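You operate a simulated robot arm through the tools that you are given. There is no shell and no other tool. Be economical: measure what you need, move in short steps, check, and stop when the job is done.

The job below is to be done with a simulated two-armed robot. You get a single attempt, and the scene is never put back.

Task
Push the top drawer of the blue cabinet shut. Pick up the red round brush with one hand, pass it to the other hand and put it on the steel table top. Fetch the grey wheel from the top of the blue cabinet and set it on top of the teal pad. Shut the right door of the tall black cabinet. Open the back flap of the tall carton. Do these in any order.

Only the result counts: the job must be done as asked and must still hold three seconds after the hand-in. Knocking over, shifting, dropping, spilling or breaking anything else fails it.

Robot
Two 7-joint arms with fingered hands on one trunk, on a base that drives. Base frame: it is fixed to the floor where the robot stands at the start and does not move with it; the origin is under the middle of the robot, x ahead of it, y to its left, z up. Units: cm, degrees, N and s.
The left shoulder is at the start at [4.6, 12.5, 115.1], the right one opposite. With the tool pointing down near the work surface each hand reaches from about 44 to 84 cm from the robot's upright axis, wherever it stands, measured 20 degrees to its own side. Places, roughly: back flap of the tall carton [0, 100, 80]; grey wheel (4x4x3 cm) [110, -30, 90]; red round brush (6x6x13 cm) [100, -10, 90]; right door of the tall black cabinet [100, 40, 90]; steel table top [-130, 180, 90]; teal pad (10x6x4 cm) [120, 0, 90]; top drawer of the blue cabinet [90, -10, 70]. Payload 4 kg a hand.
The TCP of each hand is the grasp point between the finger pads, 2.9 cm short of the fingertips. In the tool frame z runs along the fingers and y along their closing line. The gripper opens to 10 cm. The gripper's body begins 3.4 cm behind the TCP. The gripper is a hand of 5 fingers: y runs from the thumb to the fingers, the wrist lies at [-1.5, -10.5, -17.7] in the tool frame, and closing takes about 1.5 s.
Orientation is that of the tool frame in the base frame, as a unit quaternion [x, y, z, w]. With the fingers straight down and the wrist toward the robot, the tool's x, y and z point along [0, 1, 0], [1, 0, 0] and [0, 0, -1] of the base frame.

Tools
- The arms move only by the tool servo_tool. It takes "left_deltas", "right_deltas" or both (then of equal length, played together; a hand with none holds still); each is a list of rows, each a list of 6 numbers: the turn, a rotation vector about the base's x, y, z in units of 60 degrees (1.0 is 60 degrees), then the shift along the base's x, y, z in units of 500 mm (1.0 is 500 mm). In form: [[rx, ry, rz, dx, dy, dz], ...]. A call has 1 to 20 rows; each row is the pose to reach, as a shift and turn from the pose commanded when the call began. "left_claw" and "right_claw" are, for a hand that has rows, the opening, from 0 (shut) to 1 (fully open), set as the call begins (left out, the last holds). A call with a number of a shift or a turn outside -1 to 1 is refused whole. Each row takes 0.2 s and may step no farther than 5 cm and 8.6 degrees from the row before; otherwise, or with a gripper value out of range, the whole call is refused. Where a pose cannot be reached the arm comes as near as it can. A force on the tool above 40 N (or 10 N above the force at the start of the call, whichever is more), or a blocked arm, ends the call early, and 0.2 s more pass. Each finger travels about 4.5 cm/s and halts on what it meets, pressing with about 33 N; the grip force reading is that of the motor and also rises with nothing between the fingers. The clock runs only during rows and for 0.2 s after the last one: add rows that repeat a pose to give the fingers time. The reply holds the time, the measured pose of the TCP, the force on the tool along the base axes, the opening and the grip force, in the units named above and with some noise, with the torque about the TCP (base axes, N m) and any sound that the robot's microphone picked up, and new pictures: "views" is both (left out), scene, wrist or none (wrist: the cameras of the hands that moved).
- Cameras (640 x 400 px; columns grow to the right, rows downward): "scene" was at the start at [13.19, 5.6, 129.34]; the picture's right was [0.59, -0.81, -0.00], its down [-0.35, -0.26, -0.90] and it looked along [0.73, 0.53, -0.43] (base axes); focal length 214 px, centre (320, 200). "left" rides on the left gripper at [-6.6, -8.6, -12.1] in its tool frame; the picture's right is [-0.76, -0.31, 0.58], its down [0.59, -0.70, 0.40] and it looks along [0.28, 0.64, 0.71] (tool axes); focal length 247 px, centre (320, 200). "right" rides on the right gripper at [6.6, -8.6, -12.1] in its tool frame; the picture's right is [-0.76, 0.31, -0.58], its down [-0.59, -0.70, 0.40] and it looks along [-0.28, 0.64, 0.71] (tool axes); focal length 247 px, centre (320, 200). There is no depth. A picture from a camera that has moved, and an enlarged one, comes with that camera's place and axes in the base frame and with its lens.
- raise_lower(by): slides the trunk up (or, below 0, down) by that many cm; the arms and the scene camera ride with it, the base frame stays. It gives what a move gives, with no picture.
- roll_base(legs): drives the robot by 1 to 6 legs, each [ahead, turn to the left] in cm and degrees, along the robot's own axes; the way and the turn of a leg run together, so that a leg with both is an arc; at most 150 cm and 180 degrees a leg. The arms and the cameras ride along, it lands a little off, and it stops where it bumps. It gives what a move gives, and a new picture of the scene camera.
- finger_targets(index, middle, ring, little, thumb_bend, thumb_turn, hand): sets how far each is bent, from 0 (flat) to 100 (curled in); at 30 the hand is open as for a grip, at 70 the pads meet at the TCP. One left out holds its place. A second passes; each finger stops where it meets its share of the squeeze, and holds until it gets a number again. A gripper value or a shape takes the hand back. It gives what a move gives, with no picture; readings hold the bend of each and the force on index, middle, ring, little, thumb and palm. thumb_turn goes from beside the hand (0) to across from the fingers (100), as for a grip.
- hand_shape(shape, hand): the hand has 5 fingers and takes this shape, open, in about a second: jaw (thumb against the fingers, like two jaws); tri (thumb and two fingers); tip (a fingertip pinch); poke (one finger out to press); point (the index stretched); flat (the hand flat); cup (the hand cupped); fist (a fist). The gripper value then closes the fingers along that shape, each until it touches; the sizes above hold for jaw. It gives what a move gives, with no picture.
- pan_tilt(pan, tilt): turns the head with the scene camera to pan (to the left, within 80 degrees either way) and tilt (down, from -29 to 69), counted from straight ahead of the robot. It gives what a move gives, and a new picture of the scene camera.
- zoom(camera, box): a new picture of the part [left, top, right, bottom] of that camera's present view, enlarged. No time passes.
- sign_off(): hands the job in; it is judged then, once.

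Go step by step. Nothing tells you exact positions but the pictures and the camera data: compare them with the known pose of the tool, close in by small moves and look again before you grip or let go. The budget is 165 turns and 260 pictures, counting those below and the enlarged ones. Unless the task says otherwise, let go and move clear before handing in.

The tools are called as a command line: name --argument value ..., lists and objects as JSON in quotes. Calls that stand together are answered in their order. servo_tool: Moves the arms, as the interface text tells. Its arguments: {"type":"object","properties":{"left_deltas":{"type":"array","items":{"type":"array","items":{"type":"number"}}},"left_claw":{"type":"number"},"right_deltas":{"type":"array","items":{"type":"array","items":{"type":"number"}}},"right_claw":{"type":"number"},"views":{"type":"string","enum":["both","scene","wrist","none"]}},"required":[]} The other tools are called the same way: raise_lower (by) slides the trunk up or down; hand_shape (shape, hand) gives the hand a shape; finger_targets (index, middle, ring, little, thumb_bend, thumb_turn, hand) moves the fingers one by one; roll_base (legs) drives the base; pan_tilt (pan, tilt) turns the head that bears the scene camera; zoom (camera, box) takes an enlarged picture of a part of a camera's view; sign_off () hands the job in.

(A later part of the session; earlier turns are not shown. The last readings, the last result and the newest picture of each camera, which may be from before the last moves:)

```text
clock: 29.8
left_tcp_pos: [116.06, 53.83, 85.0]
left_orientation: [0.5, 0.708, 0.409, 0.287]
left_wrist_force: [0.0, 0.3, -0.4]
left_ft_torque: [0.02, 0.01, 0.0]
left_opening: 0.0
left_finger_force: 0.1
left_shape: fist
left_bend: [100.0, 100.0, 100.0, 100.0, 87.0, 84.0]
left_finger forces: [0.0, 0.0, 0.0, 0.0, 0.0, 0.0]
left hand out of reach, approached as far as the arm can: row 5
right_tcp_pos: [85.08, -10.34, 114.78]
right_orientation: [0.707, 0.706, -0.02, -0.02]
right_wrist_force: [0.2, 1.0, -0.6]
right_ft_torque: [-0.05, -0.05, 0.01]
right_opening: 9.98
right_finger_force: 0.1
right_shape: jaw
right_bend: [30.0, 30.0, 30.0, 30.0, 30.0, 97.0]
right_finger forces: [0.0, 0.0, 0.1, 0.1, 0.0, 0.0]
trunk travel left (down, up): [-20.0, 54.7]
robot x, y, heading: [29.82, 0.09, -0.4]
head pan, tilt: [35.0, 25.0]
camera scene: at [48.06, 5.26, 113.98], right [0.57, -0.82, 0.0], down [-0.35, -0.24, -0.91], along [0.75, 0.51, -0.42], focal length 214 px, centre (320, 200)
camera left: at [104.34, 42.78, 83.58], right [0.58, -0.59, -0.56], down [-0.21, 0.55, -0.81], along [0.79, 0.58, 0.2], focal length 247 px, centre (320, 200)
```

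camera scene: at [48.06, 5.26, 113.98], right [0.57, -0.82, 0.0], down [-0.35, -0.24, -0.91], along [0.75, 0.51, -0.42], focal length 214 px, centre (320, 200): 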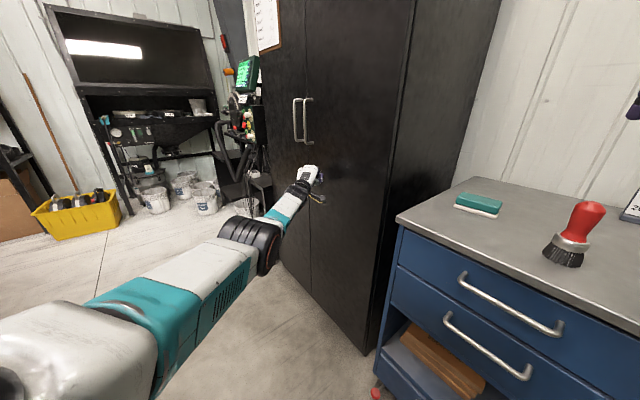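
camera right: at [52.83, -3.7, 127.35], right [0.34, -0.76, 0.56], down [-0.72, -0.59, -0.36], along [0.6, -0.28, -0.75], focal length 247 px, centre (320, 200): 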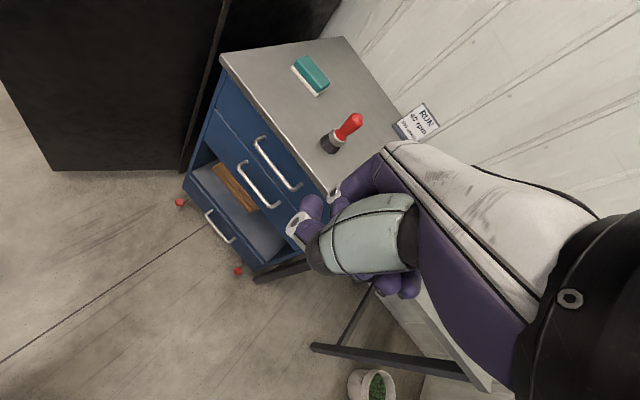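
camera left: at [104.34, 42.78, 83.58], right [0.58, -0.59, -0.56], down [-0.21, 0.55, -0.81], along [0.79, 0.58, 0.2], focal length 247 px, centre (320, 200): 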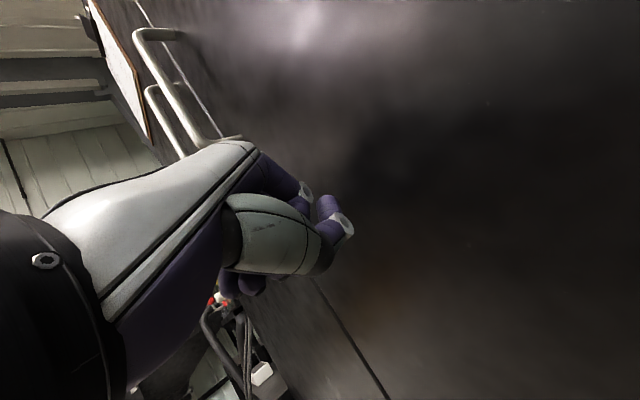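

The door looks closed, but I haven't felt a stop. Driving ahead 4 cm then pressing gently to confirm.

servo_tool --left_deltas '[[0, 0, 0, -0.06, 0, 0]]' --views "none"

roll_base --legs '[[6, 0]]'

servo_tool --left_deltas '[[0, 0, 0, 0.02, 0, 0], [0, 0, 0, 0.04, 0, 0], [0, 0, 0, 0.06, 0, 0], [0, 0, 0, 0.08, 0, 0]]' --views "wrist"

```text
clock: 30.2
left_tcp_pos: [113.03, 53.89, 85.03]
left_orientation: [0.499, 0.708, 0.41, 0.287]
left_wrist_force: [-0.2, -0.2, 0.9]
left_ft_torque: [-0.03, 0.02, 0.04]
left_opening: 0.0
left_finger_force: 0.1
left_shape: fist
left_bend: [100.0, 100.0, 100.0, 100.0, 87.0, 84.0]
left_finger forces: [0.0, 0.1, 0.0, 0.0, 0.1, 0.1]
right_tcp_pos: [85.1, -10.34, 114.74]
right_orientation: [0.707, 0.706, -0.02, -0.02]
right_wrist_force: [-0.6, 0.4, 1.0]
right_ft_torque: [-0.02, 0.03, 0.0]
right_opening: 9.97
right_finger_force: 0.2
right_shape: jaw
right_bend: [30.0, 30.0, 30.0, 30.0, 30.0, 98.0]
right_finger forces: [0.0, 0.0, 0.0, 0.0, 0.0, 0.0]
trunk travel left (down, up): [-20.0, 54.7]
robot x, y, heading: [30.26, -0.24, -0.1]
head pan, tilt: [35.0, 25.0]
```

```text
clock: 31.1
left_tcp_pos: [117.1, 54.89, 84.57]
left_orientation: [0.495, 0.713, 0.41, 0.28]
left_wrist_force: [-11.1, 5.1, 0.9]
left_ft_torque: [-0.11, -0.27, -0.09]
left_opening: 0.0
left_finger_force: 0.1
left_shape: fist
left_bend: [100.0, 100.0, 100.0, 100.0, 87.0, 84.0]
left_finger forces: [0.1, 0.1, 0.0, 0.0, 14.1, 0.0]
right_tcp_pos: [89.46, -10.43, 114.86]
right_orientation: [0.708, 0.705, -0.021, -0.021]
right_wrist_force: [-0.2, 0.6, 0.1]
right_ft_torque: [0.04, 0.02, -0.01]
right_opening: 9.97
right_finger_force: 0.1
right_shape: jaw
right_bend: [30.0, 30.0, 30.0, 30.0, 30.0, 98.0]
right_finger forces: [0.1, 0.1, 0.0, 0.0, 0.1, 0.0]
trunk travel left (down, up): [-20.0, 54.7]
robot x, y, heading: [34.78, -0.29, -0.7]
head pan, tilt: [35.0, 25.0]
stopped in leg 1: the force on the tool passed its limit at 62 N (the readings are from after the stop); the commanded pose is now the measured one
camera scene: at [52.51, 5.19, 114.0], right [0.57, -0.82, 0.0], down [-0.35, -0.24, -0.91], along [0.75, 0.51, -0.42], focal length 214 px, centre (320, 200)
```

scene: 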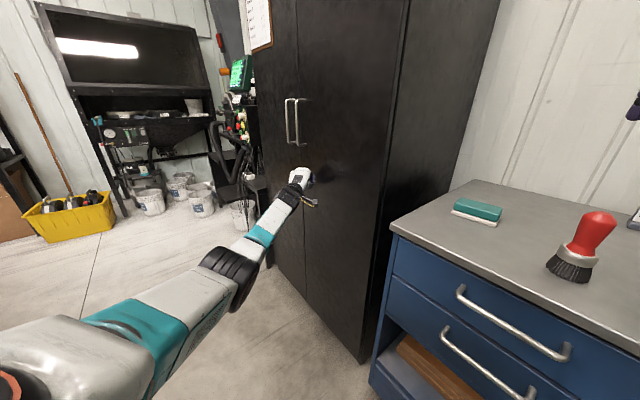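

```text
clock: 31.6
left_tcp_pos: [117.47, 55.25, 84.48]
left_orientation: [0.493, 0.716, 0.41, 0.277]
left_wrist_force: [-27.7, 0.7, 0.3]
left_ft_torque: [-0.03, -0.68, -0.52]
left_opening: 0.0
left_finger_force: 0.0
left_shape: fist
left_bend: [100.0, 100.0, 100.0, 100.0, 85.0, 84.0]
left_finger forces: [0.0, 0.1, 0.0, 0.0, 35.0, 0.1]
right_tcp_pos: [89.36, -10.5, 114.79]
right_orientation: [0.709, 0.705, -0.019, -0.021]
right_wrist_force: [0.4, -0.2, 0.3]
right_ft_torque: [0.01, 0.01, 0.03]
right_opening: 9.97
right_finger_force: 0.3
right_shape: jaw
right_bend: [30.0, 30.0, 30.0, 30.0, 30.0, 98.0]
right_finger forces: [0.1, 0.0, 0.0, 0.0, 0.0, 0.1]
trunk travel left (down, up): [-20.0, 54.7]
robot x, y, heading: [34.68, -0.23, -0.5]
head pan, tilt: [35.0, 25.0]
stopped in row 1 (left hand): the force on the tool passed its limit at 49 N (the readings are from after the stop); the commanded pose is now the measured one
camera left: at [106.02, 43.88, 83.25], right [0.59, -0.58, -0.56], down [-0.23, 0.55, -0.8], along [0.78, 0.6, 0.19], focal length 247 px, centre (320, 200)
```

left: 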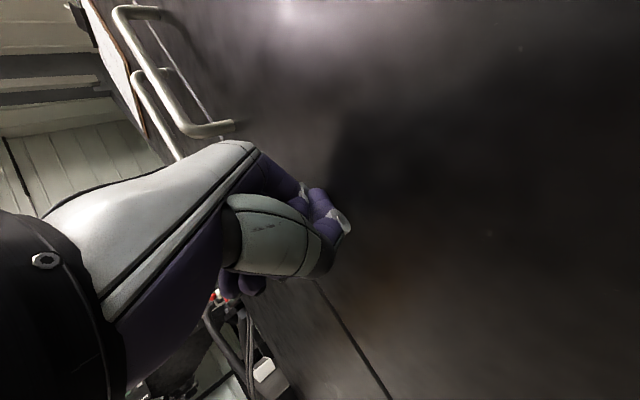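

The door is firmly shut. I'll retract the left hand and turn it down again.

servo_tool --left_deltas '[[0, 0, 0, -0.09, 0, 0], [0, 0, 0, -0.18, 0, 0], [0, 0, 0, -0.27, 0, 0], [-0.019, 0.11, -0.034, -0.326, -0.022, 0.061], [-0.039, 0.22, -0.067, -0.381, -0.044, 0.122], [-0.058, 0.33, -0.101, -0.437, -0.067, 0.183], [-0.078, 0.44, -0.135, -0.492, -0.089, 0.244], [-0.097, 0.55, -0.168, -0.548, -0.111, 0.305], [-0.117, 0.66, -0.202, -0.604, -0.133, 0.366], [-0.136, 0.77, -0.236, -0.659, -0.155, 0.427], [-0.155, 0.88, -0.269, -0.715, -0.178, 0.488], [-0.175, 0.989, -0.303, -0.77, -0.2, 0.55]]' --views "none"

hand_shape --shape "jaw" --hand "left"

pan_tilt --pan 0 --tilt 35

zoom --camera "right" --box '[160, 0, 480, 200]'

```text
clock: 34.1
left_tcp_pos: [79.49, 44.77, 111.89]
left_orientation: [0.708, 0.707, 0.0, -0.01]
left_wrist_force: [0.0, -0.3, 0.2]
left_ft_torque: [0.01, -0.02, -0.01]
left_opening: 0.0
left_finger_force: 0.1
left_shape: fist
left_bend: [100.0, 100.0, 100.0, 100.0, 87.0, 84.0]
left_finger forces: [0.1, 0.1, 0.0, 0.0, 0.1, 0.0]
right_tcp_pos: [89.65, -10.61, 114.55]
right_orientation: [0.708, 0.705, -0.021, -0.02]
right_wrist_force: [0.0, -1.0, 0.0]
right_ft_torque: [-0.03, -0.01, -0.02]
right_opening: 9.99
right_finger_force: 0.1
right_shape: jaw
right_bend: [30.0, 30.0, 30.0, 30.0, 30.0, 98.0]
right_finger forces: [0.0, 0.0, 0.0, 0.0, 0.1, 0.0]
trunk travel left (down, up): [-20.0, 54.7]
robot x, y, heading: [34.81, -0.09, -0.6]
head pan, tilt: [35.0, 25.0]
```

```text
clock: 35.0
left_tcp_pos: [79.45, 44.77, 111.8]
left_orientation: [0.707, 0.707, 0.0, -0.01]
left_wrist_force: [-0.2, 0.6, -0.5]
left_ft_torque: [0.0, -0.01, 0.01]
left_opening: 10.0
left_finger_force: 0.2
left_shape: jaw
left_bend: [30.0, 30.0, 30.0, 30.0, 30.0, 97.0]
left_finger forces: [0.0, 0.0, 0.0, 0.1, 0.0, 0.1]
right_tcp_pos: [89.67, -10.54, 114.78]
right_orientation: [0.708, 0.706, -0.02, -0.02]
right_wrist_force: [0.9, -0.4, 0.4]
right_ft_torque: [-0.01, 0.02, -0.01]
right_opening: 10.0
right_finger_force: 0.1
right_shape: jaw
right_bend: [30.0, 30.0, 30.0, 30.0, 30.0, 98.0]
right_finger forces: [0.0, 0.1, 0.0, 0.0, 0.0, 0.1]
trunk travel left (down, up): [-20.0, 54.7]
robot x, y, heading: [34.48, 0.0, -0.7]
head pan, tilt: [35.0, 25.0]
```

```text
clock: 36.1
left_tcp_pos: [79.49, 44.79, 111.88]
left_orientation: [0.707, 0.707, 0.0, -0.009]
left_wrist_force: [-0.3, 0.1, 0.6]
left_ft_torque: [0.02, 0.0, -0.02]
left_opening: 9.99
left_finger_force: 0.0
left_shape: jaw
left_bend: [30.0, 30.0, 30.0, 30.0, 30.0, 97.0]
left_finger forces: [0.0, 0.1, 0.1, 0.1, 0.0, 0.0]
right_tcp_pos: [89.62, -10.64, 114.7]
right_orientation: [0.708, 0.706, -0.02, -0.02]
right_wrist_force: [-0.6, 0.2, 0.1]
right_ft_torque: [0.0, 0.0, -0.01]
right_opening: 9.98
right_finger_force: 0.0
right_shape: jaw
right_bend: [30.0, 30.0, 30.0, 30.0, 30.0, 98.0]
right_finger forces: [0.0, 0.0, 0.1, 0.0, 0.0, 0.1]
trunk travel left (down, up): [-20.0, 54.7]
robot x, y, heading: [35.04, -0.24, -0.5]
head pan, tilt: [0.0, 35.0]
camera scene: at [53.81, -0.11, 112.41], right [-0.01, -1.0, 0.0], down [-0.57, 0.0, -0.82], along [0.82, -0.01, -0.57], focal length 214 px, centre (320, 200)
```

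scene: 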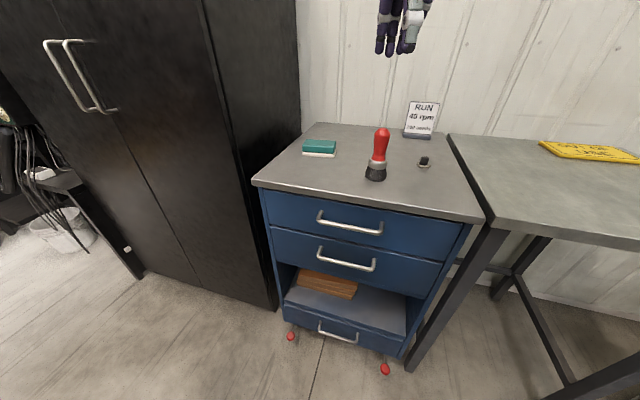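

```text
2.00 times, centred on (320, 100) of right
camera zoom: at [81.8, -4.07, 127.22], right [0.34, -0.76, 0.56], down [-0.73, -0.59, -0.36], along [0.6, -0.28, -0.75], focal length 494 px, centre (320, 400)
```

zoom: 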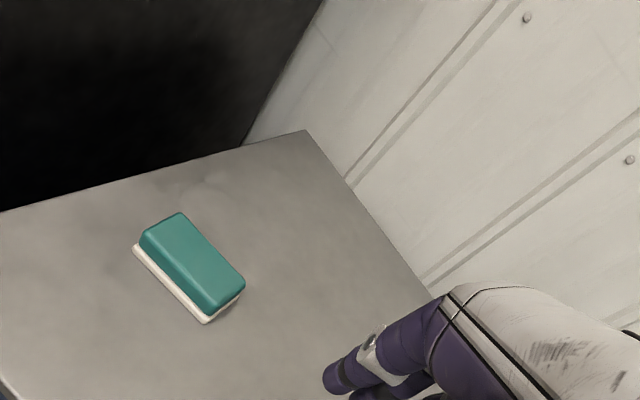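

The pad centre is around (118,-0.4) with its top at z≈88. Let me zoom in on the wheel and the brush.

zoom --camera "scene" --box '[350, 110, 470, 190]'

```text
5.00 times, centred on (410, 150) of scene
camera zoom: at [53.81, -0.11, 112.41], right [-0.01, -1.0, 0.0], down [-0.57, 0.0, -0.82], along [0.82, -0.01, -0.57], focal length 1072 px, centre (-130, 450)
```

zoom: 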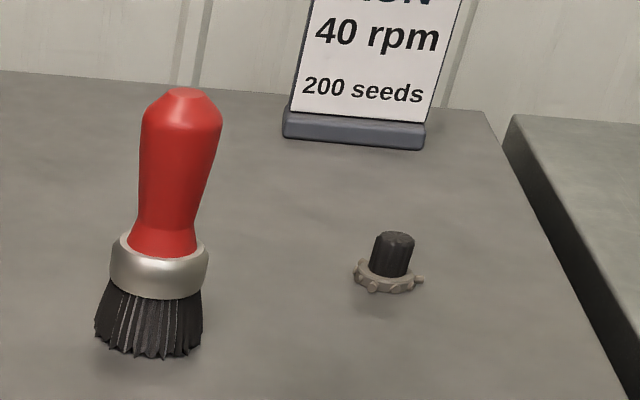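

The wheel is a small cogged disc with a black knob about 2 cm wide, which I'll pinch. Driving ahead 10 cm and placing the right hand high above the wheel.

roll_base --legs '[[10, 0]]'

servo_tool --right_deltas '[[0, 0, 0, 0.04, -0.07, -0.02], [0, 0, 0, 0.08, -0.14, -0.04], [0, 0, 0, 0.12, -0.21, -0.06], [0, 0, 0, 0.16, -0.28, -0.08], [0, 0, 0, 0.2, -0.34, -0.1], [0, 0, 0, 0.23, -0.4, -0.12]]'

```text
clock: 37.2
left_tcp_pos: [89.67, 44.72, 111.79]
left_orientation: [0.707, 0.707, 0.0, -0.01]
left_wrist_force: [-0.2, -0.3, -0.8]
left_ft_torque: [0.01, 0.01, 0.0]
left_opening: 9.98
left_finger_force: 0.0
left_shape: jaw
left_bend: [30.0, 30.0, 30.0, 30.0, 30.0, 97.0]
left_finger forces: [0.1, 0.1, 0.0, 0.0, 0.1, 0.0]
right_tcp_pos: [99.82, -10.65, 114.56]
right_orientation: [0.707, 0.707, -0.022, -0.02]
right_wrist_force: [0.5, -0.9, -0.9]
right_ft_torque: [0.0, 0.01, 0.05]
right_opening: 9.97
right_finger_force: 0.0
right_shape: jaw
right_bend: [30.0, 30.0, 30.0, 30.0, 30.0, 98.0]
right_finger forces: [0.0, 0.0, 0.0, 0.0, 0.0, 0.1]
trunk travel left (down, up): [-20.0, 54.7]
robot x, y, heading: [44.51, -0.3, -0.2]
head pan, tilt: [0.0, 35.0]
camera scene: at [63.89, -0.21, 112.39], right [-0.01, -1.0, 0.0], down [-0.57, 0.0, -0.82], along [0.82, -0.01, -0.57], focal length 214 px, centre (320, 200)
```

scene: 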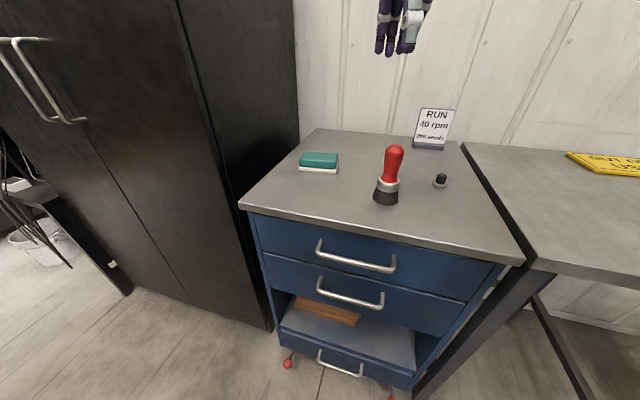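

```text
clock: 38.6
left_tcp_pos: [89.46, 44.69, 111.93]
left_orientation: [0.707, 0.707, 0.0, -0.01]
left_wrist_force: [-0.4, -1.1, 0.1]
left_ft_torque: [0.01, 0.01, 0.02]
left_opening: 10.02
left_finger_force: 0.1
left_shape: jaw
left_bend: [30.0, 30.0, 30.0, 30.0, 30.0, 97.0]
left_finger forces: [0.0, 0.1, 0.0, 0.0, 0.0, 0.0]
right_tcp_pos: [111.17, -30.59, 108.55]
right_orientation: [0.708, 0.706, -0.021, -0.022]
right_wrist_force: [-0.3, 0.4, 0.4]
right_ft_torque: [0.02, -0.01, -0.01]
right_opening: 9.96
right_finger_force: 0.0
right_shape: jaw
right_bend: [30.0, 30.0, 30.0, 30.0, 30.0, 98.0]
right_finger forces: [0.0, 0.1, 0.0, 0.1, 0.0, 0.0]
trunk travel left (down, up): [-20.0, 54.7]
robot x, y, heading: [44.65, -0.25, -0.4]
head pan, tilt: [0.0, 35.0]
camera scene: at [63.83, -0.25, 112.4], right [-0.01, -1.0, 0.0], down [-0.57, 0.01, -0.82], along [0.82, -0.01, -0.57], focal length 214 px, centre (320, 200)
camera right: at [103.27, -24.16, 121.21], right [0.34, -0.76, 0.56], down [-0.73, -0.59, -0.36], along [0.6, -0.28, -0.75], focal length 247 px, centre (320, 200)
```

scene: 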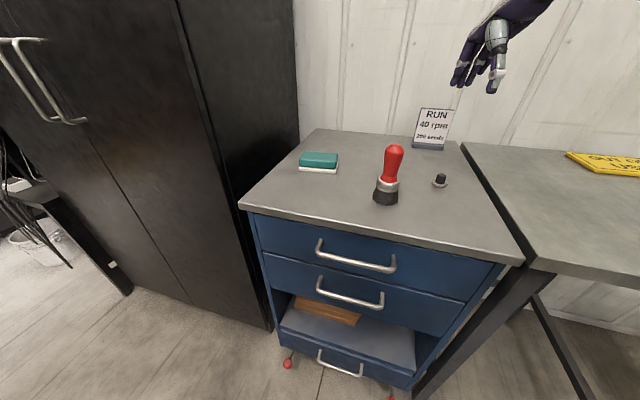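
right: 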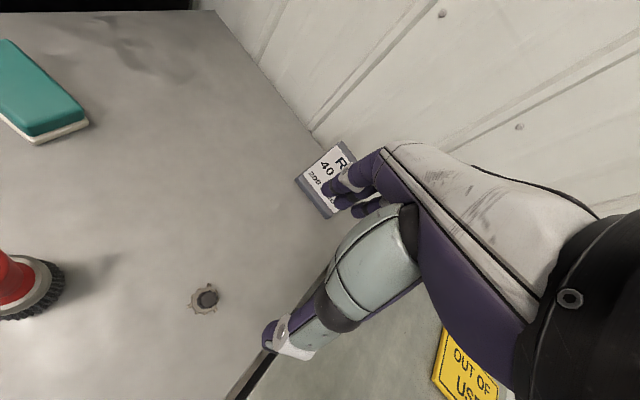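

The wrist camera puts the knob around (108.5,-29.4). I'll descend to z 96 there and check again.

servo_tool --right_deltas '[[0, 0, 0, -0.02, 0.01, -0.06], [0, 0, 0, -0.05, 0.02, -0.13], [0, 0, 0, -0.05, 0.024, -0.19], [0, 0, 0, -0.05, 0.024, -0.25]]'

```text
clock: 39.6
left_tcp_pos: [89.54, 44.73, 111.96]
left_orientation: [0.707, 0.707, 0.0, -0.01]
left_wrist_force: [0.4, -0.2, 0.1]
left_ft_torque: [-0.04, 0.01, 0.02]
left_opening: 9.98
left_finger_force: 0.1
left_shape: jaw
left_bend: [30.0, 30.0, 30.0, 30.0, 30.0, 97.0]
left_finger forces: [0.0, 0.0, 0.0, 0.1, 0.1, 0.0]
right_tcp_pos: [108.59, -29.42, 96.12]
right_orientation: [0.708, 0.705, -0.019, -0.02]
right_wrist_force: [-0.5, 0.0, -0.7]
right_ft_torque: [-0.01, -0.03, 0.0]
right_opening: 9.93
right_finger_force: 0.1
right_shape: jaw
right_bend: [30.0, 30.0, 30.0, 30.0, 30.0, 98.0]
right_finger forces: [0.0, 0.0, 0.1, 0.0, 0.0, 0.0]
trunk travel left (down, up): [-20.0, 54.7]
robot x, y, heading: [44.68, 0.09, -0.5]
head pan, tilt: [0.0, 35.0]
camera scene: at [63.84, -0.23, 112.4], right [-0.01, -1.0, 0.0], down [-0.57, 0.01, -0.82], along [0.82, -0.01, -0.57], focal length 214 px, centre (320, 200)
camera right: at [100.79, -23.03, 108.63], right [0.34, -0.76, 0.56], down [-0.73, -0.59, -0.36], along [0.6, -0.28, -0.75], focal length 247 px, centre (320, 200)
```

scene: 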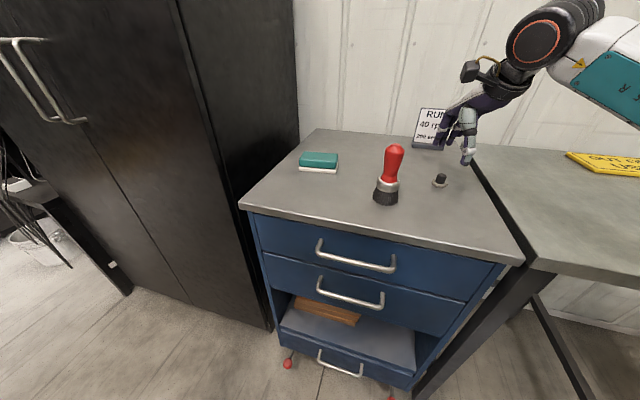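
right: 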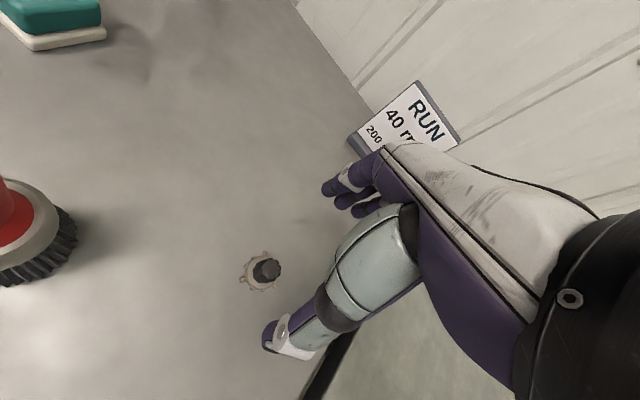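

The knob is centred under the TCP. Lowering to z 87.8.

servo_tool --right_deltas '[[0, 0, 0, 0, 0, -0.04], [0, 0, 0, -0.002, 0, -0.08], [0, 0, 0, -0.003, 0, -0.12], [0, 0, 0, -0.003, 0, -0.15], [0, 0, 0, -0.003, 0, -0.166]]'

```text
clock: 40.8
left_tcp_pos: [89.12, 44.77, 112.09]
left_orientation: [0.707, 0.707, 0.0, -0.008]
left_wrist_force: [0.0, -1.1, 0.8]
left_ft_torque: [0.04, 0.01, 0.0]
left_opening: 9.97
left_finger_force: 0.1
left_shape: jaw
left_bend: [30.0, 30.0, 30.0, 30.0, 30.0, 97.0]
left_finger forces: [0.0, 0.0, 0.0, 0.0, 0.1, 0.0]
right_tcp_pos: [108.31, -29.32, 88.88]
right_orientation: [0.708, 0.706, -0.012, -0.014]
right_wrist_force: [-7.7, -1.0, 34.8]
right_ft_torque: [-0.37, -1.95, -0.15]
right_opening: 9.76
right_finger_force: 0.0
right_shape: jaw
right_bend: [30.0, 30.0, 30.0, 30.0, 30.0, 98.0]
right_finger forces: [0.0, 34.7, 0.0, 0.1, 0.1, 0.1]
trunk travel left (down, up): [-20.0, 54.7]
robot x, y, heading: [44.34, 0.09, -0.3]
head pan, tilt: [0.0, 35.0]
camera scene: at [63.41, -0.1, 112.56], right [-0.01, -1.0, 0.0], down [-0.57, 0.0, -0.82], along [0.82, -0.01, -0.57], focal length 214 px, centre (320, 200)
camera right: at [100.22, -22.93, 101.26], right [0.33, -0.76, 0.56], down [-0.72, -0.59, -0.37], along [0.61, -0.28, -0.74], focal length 247 px, centre (320, 200)
```

scene: 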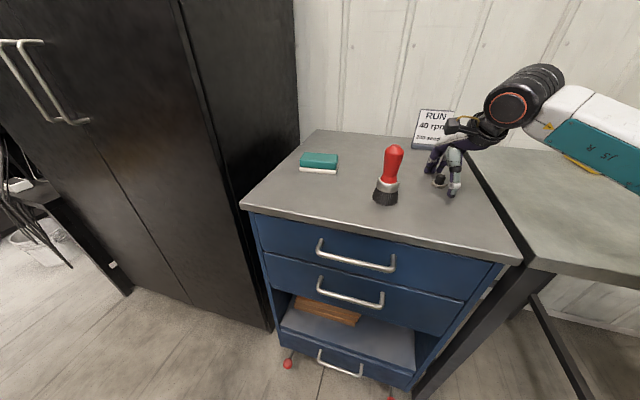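
right: 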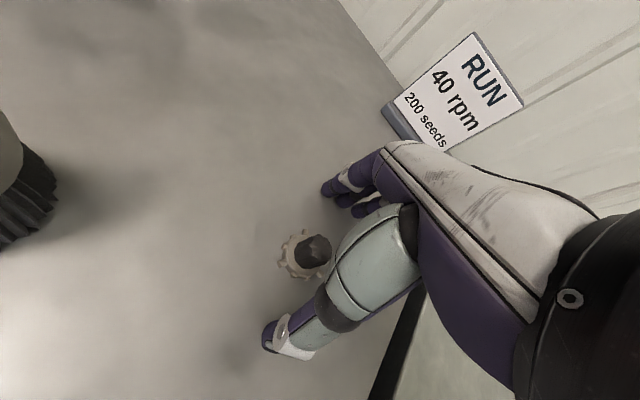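

The open middle fingertip touched the table top first. I'll lift 2.5 cm, narrow the hand to about 4.5 cm and look.

servo_tool --right_deltas '[[0, 0, 0, -0.003, -0.001, 0.05], [0, 0, 0, -0.003, -0.001, 0.07], [0, 0, 0, -0.003, -0.001, 0.07], [0, 0, 0, -0.003, -0.001, 0.07], [0, 0, 0, -0.003, -0.001, 0.07], [0, 0, 0, -0.003, -0.001, 0.07]]' --right_claw 0.42 --views "wrist"

zoom --camera "scene" --box '[400, 110, 496, 206]'

```text
clock: 42.2
left_tcp_pos: [89.37, 44.74, 111.86]
left_orientation: [0.707, 0.707, 0.0, -0.009]
left_wrist_force: [0.0, -0.3, 0.2]
left_ft_torque: [0.04, 0.01, 0.01]
left_opening: 9.96
left_finger_force: 0.0
left_shape: jaw
left_bend: [30.0, 30.0, 30.0, 30.0, 30.0, 97.0]
left_finger forces: [0.1, 0.0, 0.0, 0.0, 0.1, 0.1]
right_tcp_pos: [108.44, -29.5, 91.36]
right_orientation: [0.708, 0.706, -0.021, -0.021]
right_wrist_force: [0.3, -1.2, -0.5]
right_ft_torque: [0.0, 0.01, 0.02]
right_opening: 4.24
right_finger_force: 0.0
right_shape: jaw
right_bend: [43.0, 46.0, 74.0, 52.0, 40.0, 100.0]
right_finger forces: [0.0, 0.0, 0.1, 0.1, 0.0, 0.0]
trunk travel left (down, up): [-20.0, 54.7]
robot x, y, heading: [44.91, -0.16, -0.3]
head pan, tilt: [0.0, 35.0]
camera right: at [100.54, -23.07, 103.94], right [0.34, -0.76, 0.56], down [-0.73, -0.59, -0.36], along [0.6, -0.28, -0.75], focal length 247 px, centre (320, 200)
```

right: 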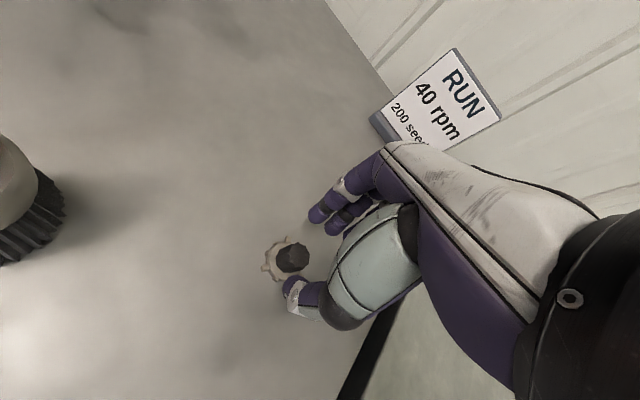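

```text
4.17 times, centred on (448, 158) of scene
camera zoom: at [63.82, -0.22, 112.41], right [-0.01, -1.0, 0.0], down [-0.57, 0.0, -0.82], along [0.82, -0.01, -0.57], focal length 894 px, centre (-213, 375)
```

zoom: 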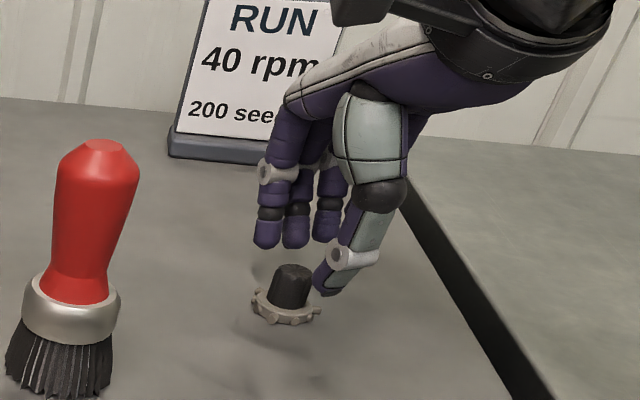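

The fingers straddle the knob properly. Lowering 3.8 cm with the narrowed hand, then checking.

servo_tool --right_deltas '[[0, 0, 0, -0.003, 0.001, -0.03], [0, 0, 0, -0.003, 0.001, -0.05], [0, 0, 0, -0.003, 0.001, -0.066], [0, 0, 0, -0.003, 0.001, -0.076]]' --views "wrist"

zoom --camera "scene" --box '[400, 110, 496, 206]'

```text
clock: 43.2
left_tcp_pos: [89.4, 44.66, 111.88]
left_orientation: [0.707, 0.707, -0.001, -0.01]
left_wrist_force: [0.2, -0.6, -0.7]
left_ft_torque: [0.0, 0.01, -0.01]
left_opening: 9.97
left_finger_force: 0.0
left_shape: jaw
left_bend: [30.0, 30.0, 30.0, 30.0, 30.0, 97.0]
left_finger forces: [0.0, 0.0, 0.0, 0.0, 0.1, 0.0]
right_tcp_pos: [108.7, -29.34, 89.0]
right_orientation: [0.708, 0.706, -0.006, -0.013]
right_wrist_force: [-0.9, -0.3, 14.4]
right_ft_torque: [0.03, -0.37, -0.01]
right_opening: 4.12
right_finger_force: 0.1
right_shape: jaw
right_bend: [44.0, 48.0, 74.0, 52.0, 40.0, 100.0]
right_finger forces: [9.5, 4.6, 0.0, 0.0, 0.0, 0.0]
trunk travel left (down, up): [-20.0, 54.7]
robot x, y, heading: [44.87, -0.17, -0.4]
head pan, tilt: [0.0, 35.0]
stopped in row 4 (right hand): the force on the tool passed its limit at 43 N (the readings are from after the stop); the commanded pose is now the measured one
camera right: at [100.38, -23.06, 101.29], right [0.32, -0.76, 0.56], down [-0.72, -0.58, -0.38], along [0.62, -0.28, -0.73], focal length 247 px, centre (320, 200)
```

right: 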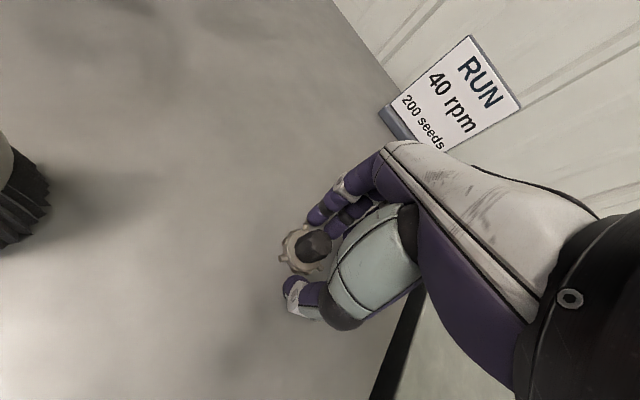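

```text
4.17 times, centred on (448, 158) of scene
camera zoom: at [63.79, -0.19, 112.39], right [-0.01, -1.0, 0.0], down [-0.57, 0.0, -0.82], along [0.82, -0.01, -0.57], focal length 894 px, centre (-213, 375)
```

zoom: 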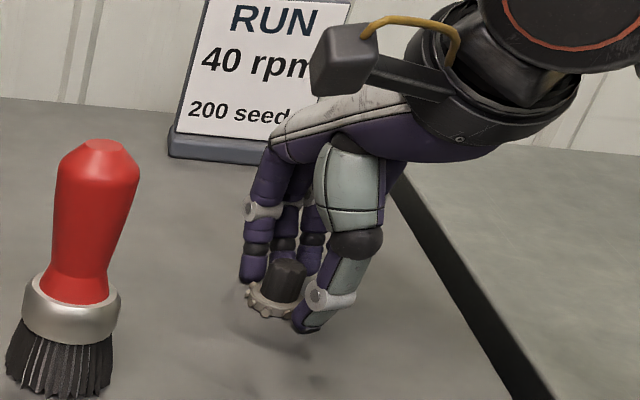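

The fingertips are at table level around the knob. I'll lift 4 mm to unload, then close.

servo_tool --right_deltas '[[0, 0, 0, 0, 0, 0.01]]' --views "none"

servo_tool --right_deltas '[[0, 0, 0, 0, 0, 0], [0, 0, 0, 0, 0, 0], [0, 0, 0, 0, 0, 0], [0, 0, 0, 0, 0, 0], [0, 0, 0, 0, 0, 0], [0, 0, 0, 0, 0, 0]]' --right_claw 0 --views "wrist"

zoom --camera "scene" --box '[400, 110, 496, 206]'

```text
clock: 43.6
left_tcp_pos: [89.43, 44.72, 111.96]
left_orientation: [0.707, 0.707, -0.001, -0.009]
left_wrist_force: [0.2, 0.4, -0.7]
left_ft_torque: [0.0, -0.03, -0.01]
left_opening: 9.98
left_finger_force: 0.1
left_shape: jaw
left_bend: [30.0, 30.0, 30.0, 30.0, 30.0, 97.0]
left_finger forces: [0.1, 0.0, 0.0, 0.0, 0.0, 0.1]
right_tcp_pos: [108.49, -29.41, 89.02]
right_orientation: [0.708, 0.706, -0.011, -0.015]
right_wrist_force: [0.5, 2.7, 5.0]
right_ft_torque: [-0.01, -0.16, 0.01]
right_opening: 4.19
right_finger_force: 0.2
right_shape: jaw
right_bend: [44.0, 47.0, 74.0, 52.0, 40.0, 100.0]
right_finger forces: [0.5, 4.2, 0.0, 0.0, 0.0, 0.1]
trunk travel left (down, up): [-20.0, 54.7]
robot x, y, heading: [45.05, -0.04, -0.4]
head pan, tilt: [0.0, 35.0]
```

```text
clock: 45.0
left_tcp_pos: [89.26, 44.73, 111.94]
left_orientation: [0.707, 0.707, 0.0, -0.009]
left_wrist_force: [0.4, 0.6, 0.2]
left_ft_torque: [0.0, 0.01, -0.02]
left_opening: 9.99
left_finger_force: 0.1
left_shape: jaw
left_bend: [30.0, 30.0, 30.0, 30.0, 30.0, 97.0]
left_finger forces: [0.0, 0.0, 0.1, 0.0, 0.0, 0.0]
right_tcp_pos: [108.42, -29.43, 89.41]
right_orientation: [0.709, 0.705, -0.008, -0.012]
right_wrist_force: [0.4, -1.3, 20.8]
right_ft_torque: [0.03, -0.45, -0.03]
right_opening: 2.05
right_finger_force: 32.7
right_shape: jaw
right_bend: [54.0, 54.0, 73.0, 58.0, 75.0, 100.0]
right_finger forces: [35.8, 9.7, 0.0, 0.0, 28.9, 0.1]
trunk travel left (down, up): [-20.0, 54.7]
robot x, y, heading: [44.53, 0.07, -0.5]
head pan, tilt: [0.0, 35.0]
camera right: at [100.23, -23.08, 101.72], right [0.32, -0.76, 0.56], down [-0.72, -0.58, -0.38], along [0.62, -0.28, -0.73], focal length 247 px, centre (320, 200)
```

right: 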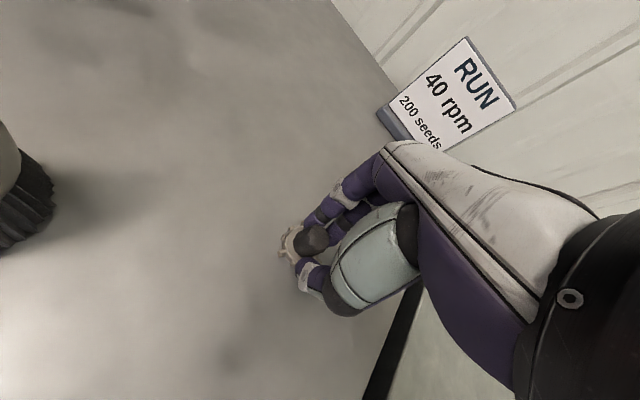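

```text
4.17 times, centred on (448, 158) of scene
camera zoom: at [63.65, -0.16, 112.46], right [-0.01, -1.0, 0.0], down [-0.57, 0.0, -0.82], along [0.82, -0.01, -0.57], focal length 894 px, centre (-213, 375)
```

zoom: 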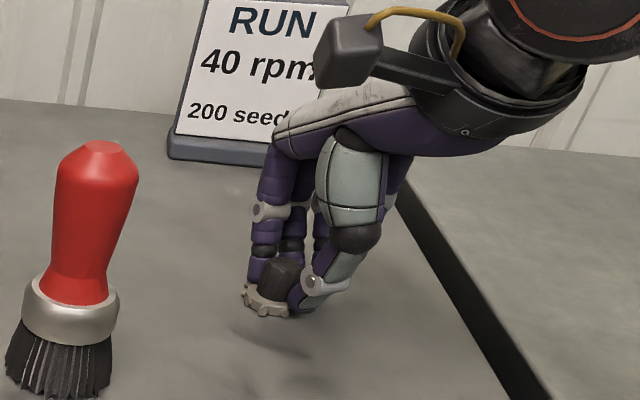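

It's gripped with the opening at 2.05 cm. Lifting 10 cm.

servo_tool --right_deltas '[[0, 0, 0, 0, 0, 0.03], [0, 0, 0, 0, 0, 0.07], [0, 0, 0, 0, 0, 0.12], [0, 0, 0, 0, 0, 0.17], [0, 0, 0, 0, 0, 0.2]]' --views "wrist"

zoom --camera "scene" --box '[400, 70, 496, 166]'

```text
clock: 46.2
left_tcp_pos: [89.43, 44.67, 111.89]
left_orientation: [0.707, 0.707, -0.001, -0.01]
left_wrist_force: [-0.1, 0.0, 0.7]
left_ft_torque: [0.03, -0.01, 0.03]
left_opening: 9.97
left_finger_force: 0.0
left_shape: jaw
left_bend: [30.0, 30.0, 30.0, 30.0, 30.0, 97.0]
left_finger forces: [0.0, 0.1, 0.1, 0.0, 0.0, 0.0]
right_tcp_pos: [108.39, -29.45, 99.13]
right_orientation: [0.708, 0.706, -0.011, -0.015]
right_wrist_force: [0.0, -0.1, -0.8]
right_ft_torque: [0.01, -0.04, -0.02]
right_opening: 1.96
right_finger_force: 32.9
right_shape: jaw
right_bend: [54.0, 54.0, 73.0, 58.0, 75.0, 100.0]
right_finger forces: [21.0, 8.4, 0.0, 0.0, 26.9, 0.1]
trunk travel left (down, up): [-20.0, 54.7]
robot x, y, heading: [45.04, -0.18, -0.8]
head pan, tilt: [0.0, 35.0]
camera right: at [100.4, -23.11, 111.46], right [0.32, -0.76, 0.56], down [-0.72, -0.58, -0.38], along [0.61, -0.28, -0.74], focal length 247 px, centre (320, 200)
```

right: 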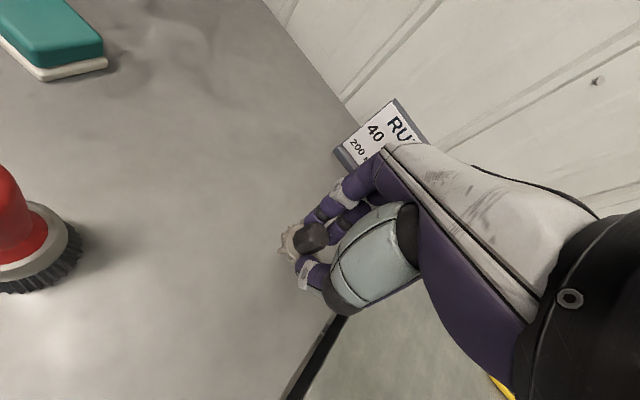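

```text
4.17 times, centred on (448, 118) of scene
camera zoom: at [63.81, -0.21, 112.41], right [-0.01, -1.0, 0.0], down [-0.57, 0.0, -0.82], along [0.82, -0.01, -0.57], focal length 894 px, centre (-213, 542)
```

zoom: 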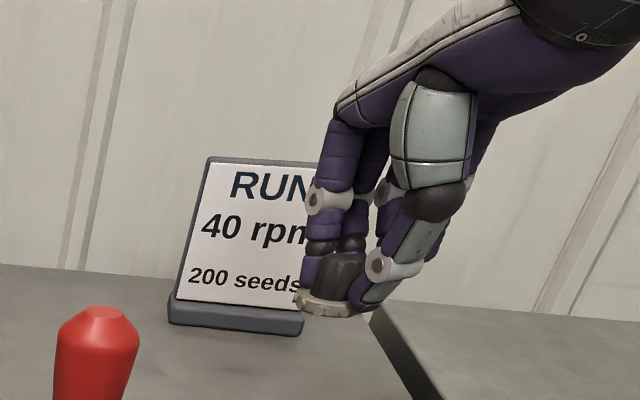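

The wheel is held upright. I'll lift clear of the brush and carry it over the pad, at about (117.4,-0.8).

servo_tool --right_deltas '[[0, 0, 0, 0.01, 0, 0.08], [0, 0, 0, 0.03, 0.02, 0.14], [0, 0, 0, 0.06, 0.09, 0.16], [0, 0, 0, 0.08, 0.17, 0.16], [0, 0, 0, 0.1, 0.25, 0.16], [0, 0, 0, 0.12, 0.33, 0.16], [0, 0, 0, 0.14, 0.41, 0.16], [0, 0, 0, 0.16, 0.49, 0.16], [0, 0, 0, 0.18, 0.57, 0.16], [0, 0, 0, 0.18, 0.573, 0.1], [0, 0, 0, 0.18, 0.573, 0.04]]'

zoom --camera "scene" --box '[270, 80, 390, 200]'

```text
clock: 48.6
left_tcp_pos: [89.51, 44.64, 111.75]
left_orientation: [0.707, 0.707, 0.0, -0.009]
left_wrist_force: [1.2, 0.5, 0.2]
left_ft_torque: [0.01, -0.01, -0.01]
left_opening: 9.96
left_finger_force: 0.0
left_shape: jaw
left_bend: [30.0, 30.0, 30.0, 30.0, 30.0, 98.0]
left_finger forces: [0.0, 0.0, 0.1, 0.0, 0.0, 0.0]
right_tcp_pos: [117.72, -0.89, 101.03]
right_orientation: [0.709, 0.705, -0.01, -0.015]
right_wrist_force: [0.5, -0.3, -0.2]
right_ft_torque: [-0.06, 0.0, 0.01]
right_opening: 1.94
right_finger_force: 33.2
right_shape: jaw
right_bend: [54.0, 54.0, 73.0, 58.0, 75.0, 100.0]
right_finger forces: [20.5, 8.3, 0.1, 0.0, 25.8, 0.1]
trunk travel left (down, up): [-20.0, 54.7]
robot x, y, heading: [44.59, -0.22, -0.5]
head pan, tilt: [0.0, 35.0]
camera scene: at [63.85, -0.22, 112.4], right [-0.01, -1.0, 0.0], down [-0.57, 0.0, -0.82], along [0.82, -0.01, -0.57], focal length 214 px, centre (320, 200)
camera right: at [109.62, 5.52, 113.34], right [0.32, -0.76, 0.56], down [-0.72, -0.58, -0.38], along [0.61, -0.28, -0.74], focal length 247 px, centre (320, 200)
```

scene: 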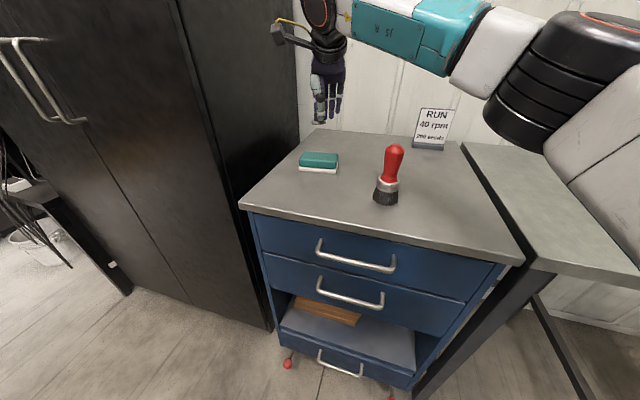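
right: 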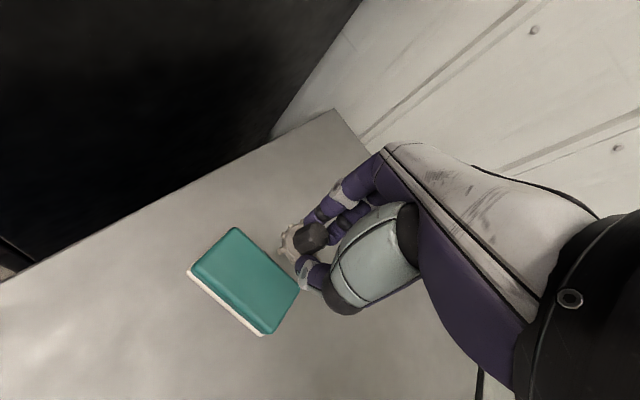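

```text
3.33 times, centred on (330, 140) of scene
camera zoom: at [63.85, -0.22, 112.4], right [-0.01, -1.0, 0.0], down [-0.57, 0.0, -0.82], along [0.82, -0.01, -0.57], focal length 715 px, centre (287, 400)
```

zoom: 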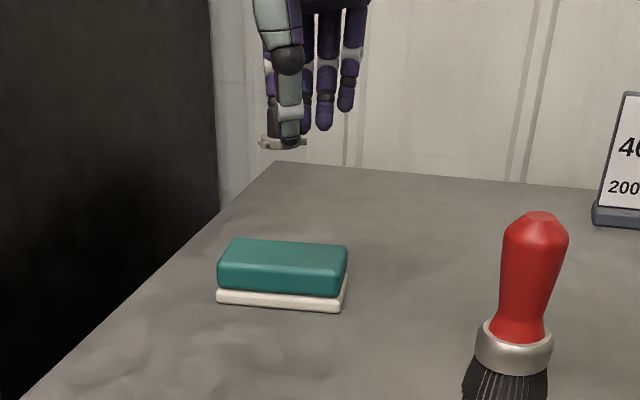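

By the wrist camera, the pad centre is about (116.8,-0.5). I'll shift back 1 cm, lower to just above the pad and look again.

servo_tool --right_deltas '[[0, 0, 0, -0.01, 0, -0.03], [0, 0, 0, -0.02, 0, -0.07], [0, 0, 0, -0.022, 0, -0.1]]'

zoom --camera "scene" --box '[270, 80, 390, 200]'

zoom --camera "right" --box '[190, 170, 350, 330]'

```text
clock: 49.4
left_tcp_pos: [89.44, 44.79, 111.85]
left_orientation: [0.707, 0.708, 0.0, -0.01]
left_wrist_force: [0.3, 0.4, 0.5]
left_ft_torque: [0.03, 0.02, 0.03]
left_opening: 9.97
left_finger_force: 0.0
left_shape: jaw
left_bend: [30.0, 30.0, 30.0, 30.0, 30.0, 98.0]
left_finger forces: [0.1, 0.0, 0.1, 0.1, 0.0, 0.0]
right_tcp_pos: [116.49, -0.76, 95.82]
right_orientation: [0.709, 0.705, -0.011, -0.016]
right_wrist_force: [-0.5, 0.6, -0.1]
right_ft_torque: [0.0, -0.02, -0.02]
right_opening: 1.95
right_finger_force: 32.8
right_shape: jaw
right_bend: [54.0, 54.0, 73.0, 58.0, 75.0, 100.0]
right_finger forces: [20.3, 8.3, 0.1, 0.1, 25.5, 0.1]
trunk travel left (down, up): [-20.0, 54.7]
robot x, y, heading: [44.72, -0.25, -1.0]
head pan, tilt: [0.0, 35.0]
camera scene: at [63.84, -0.21, 112.4], right [-0.01, -1.0, 0.0], down [-0.57, 0.0, -0.82], along [0.82, -0.01, -0.57], focal length 214 px, centre (320, 200)
camera right: at [108.41, 5.54, 108.36], right [0.32, -0.76, 0.56], down [-0.72, -0.58, -0.38], along [0.61, -0.28, -0.74], focal length 247 px, centre (320, 200)
```

scene: 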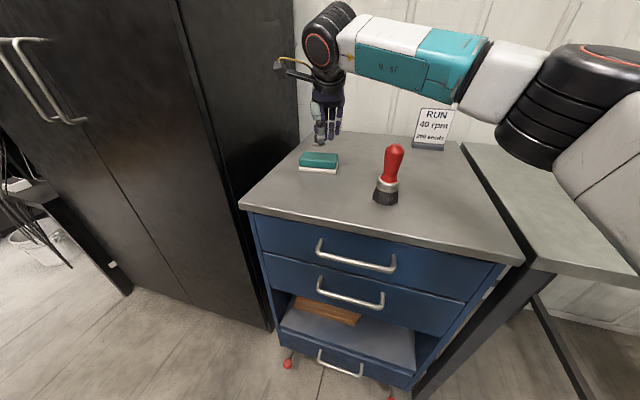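
right: 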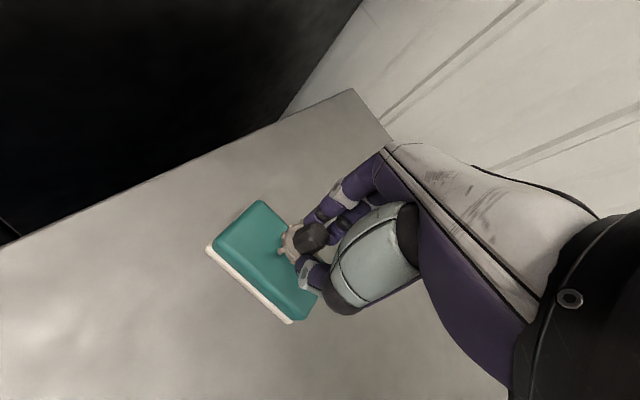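

```text
3.33 times, centred on (330, 140) of scene
camera zoom: at [63.84, -0.21, 112.4], right [-0.01, -1.0, 0.0], down [-0.57, 0.0, -0.82], along [0.82, -0.01, -0.57], focal length 715 px, centre (287, 400)
```

zoom: 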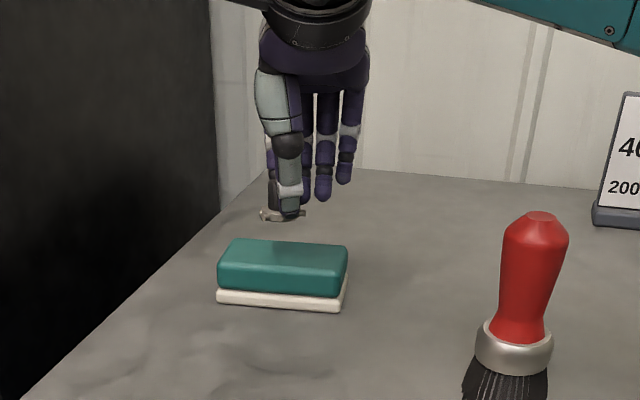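

```text
2.50 times, centred on (270, 250) of right
camera zoom: at [108.41, 5.54, 108.36], right [0.32, -0.76, 0.56], down [-0.72, -0.58, -0.38], along [0.61, -0.28, -0.74], focal length 617 px, centre (445, 75)
```

zoom: 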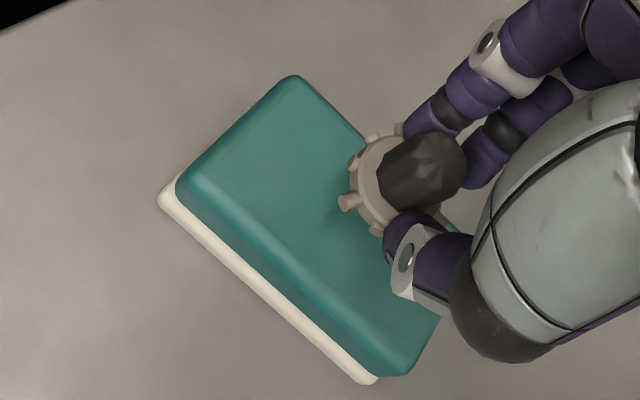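

The wheel is centred over the pad. Lowering until it touches.

servo_tool --right_deltas '[[0, 0, 0, -0.005, -0.006, -0.02], [0, 0, 0, -0.005, -0.006, -0.036], [0, 0, 0, -0.005, -0.006, -0.046]]' --views "none"

zoom --camera "scene" --box '[290, 120, 350, 180]'

```text
clock: 50.2
left_tcp_pos: [89.49, 44.73, 111.83]
left_orientation: [0.707, 0.707, 0.0, -0.009]
left_wrist_force: [0.0, -0.2, 0.6]
left_ft_torque: [0.03, 0.01, 0.0]
left_opening: 9.97
left_finger_force: 0.0
left_shape: jaw
left_bend: [30.0, 30.0, 30.0, 30.0, 30.0, 98.0]
left_finger forces: [0.0, 0.1, 0.1, 0.0, 0.1, 0.0]
right_tcp_pos: [116.24, -1.23, 93.72]
right_orientation: [0.709, 0.705, -0.011, -0.015]
right_wrist_force: [0.4, 0.5, 0.1]
right_ft_torque: [-0.01, -0.03, -0.02]
right_opening: 1.96
right_finger_force: 32.9
right_shape: jaw
right_bend: [54.0, 54.0, 73.0, 58.0, 75.0, 100.0]
right_finger forces: [20.4, 8.3, 0.1, 0.0, 25.5, 0.0]
trunk travel left (down, up): [-20.0, 54.7]
robot x, y, heading: [44.45, -0.12, -0.6]
head pan, tilt: [0.0, 35.0]
```

```text
6.67 times, centred on (320, 150) of scene
camera zoom: at [63.83, -0.2, 112.4], right [-0.01, -1.0, 0.0], down [-0.57, 0.0, -0.82], along [0.82, -0.01, -0.57], focal length 1430 px, centre (320, 533)
```

zoom: 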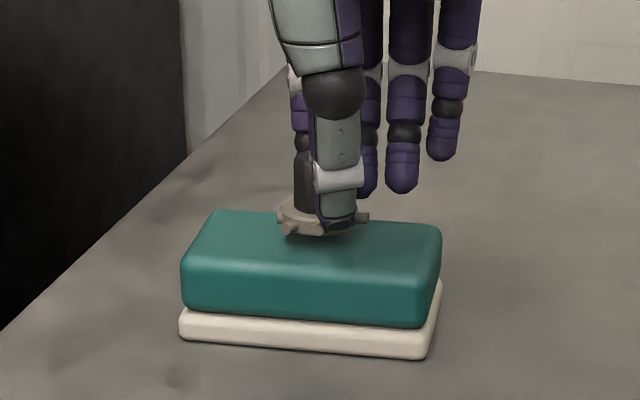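

servo_tool --right_deltas '[[0, 0, 0, 0, 0, -0.006], [0, 0, 0, 0, 0, -0.012], [0, 0, 0, 0, 0, -0.012]]' --views "none"

zoom --camera "scene" --box '[290, 120, 350, 180]'

```text
clock: 51.0
left_tcp_pos: [89.47, 44.69, 111.82]
left_orientation: [0.707, 0.707, 0.0, -0.009]
left_wrist_force: [-0.6, 0.5, -0.6]
left_ft_torque: [-0.02, -0.02, 0.01]
left_opening: 9.98
left_finger_force: 0.2
left_shape: jaw
left_bend: [30.0, 30.0, 30.0, 30.0, 30.0, 98.0]
left_finger forces: [0.0, 0.1, 0.1, 0.0, 0.0, 0.0]
right_tcp_pos: [116.23, -1.2, 93.17]
right_orientation: [0.709, 0.705, -0.011, -0.015]
right_wrist_force: [0.0, -0.6, -0.8]
right_ft_torque: [-0.01, -0.02, -0.02]
right_opening: 1.94
right_finger_force: 33.5
right_shape: jaw
right_bend: [54.0, 54.0, 73.0, 58.0, 75.0, 100.0]
right_finger forces: [20.3, 8.3, 0.1, 0.0, 25.5, 0.0]
trunk travel left (down, up): [-20.0, 54.7]
robot x, y, heading: [44.47, -0.06, -0.5]
head pan, tilt: [0.0, 35.0]
```

```text
6.67 times, centred on (320, 150) of scene
camera zoom: at [63.83, -0.2, 112.41], right [-0.01, -1.0, 0.0], down [-0.57, 0.0, -0.82], along [0.82, -0.01, -0.57], focal length 1430 px, centre (320, 533)
```

zoom: 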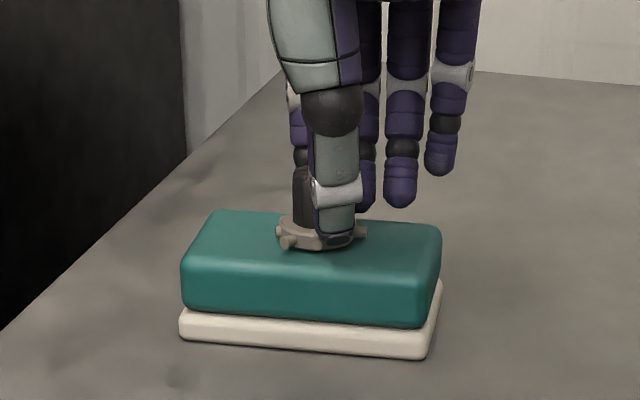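

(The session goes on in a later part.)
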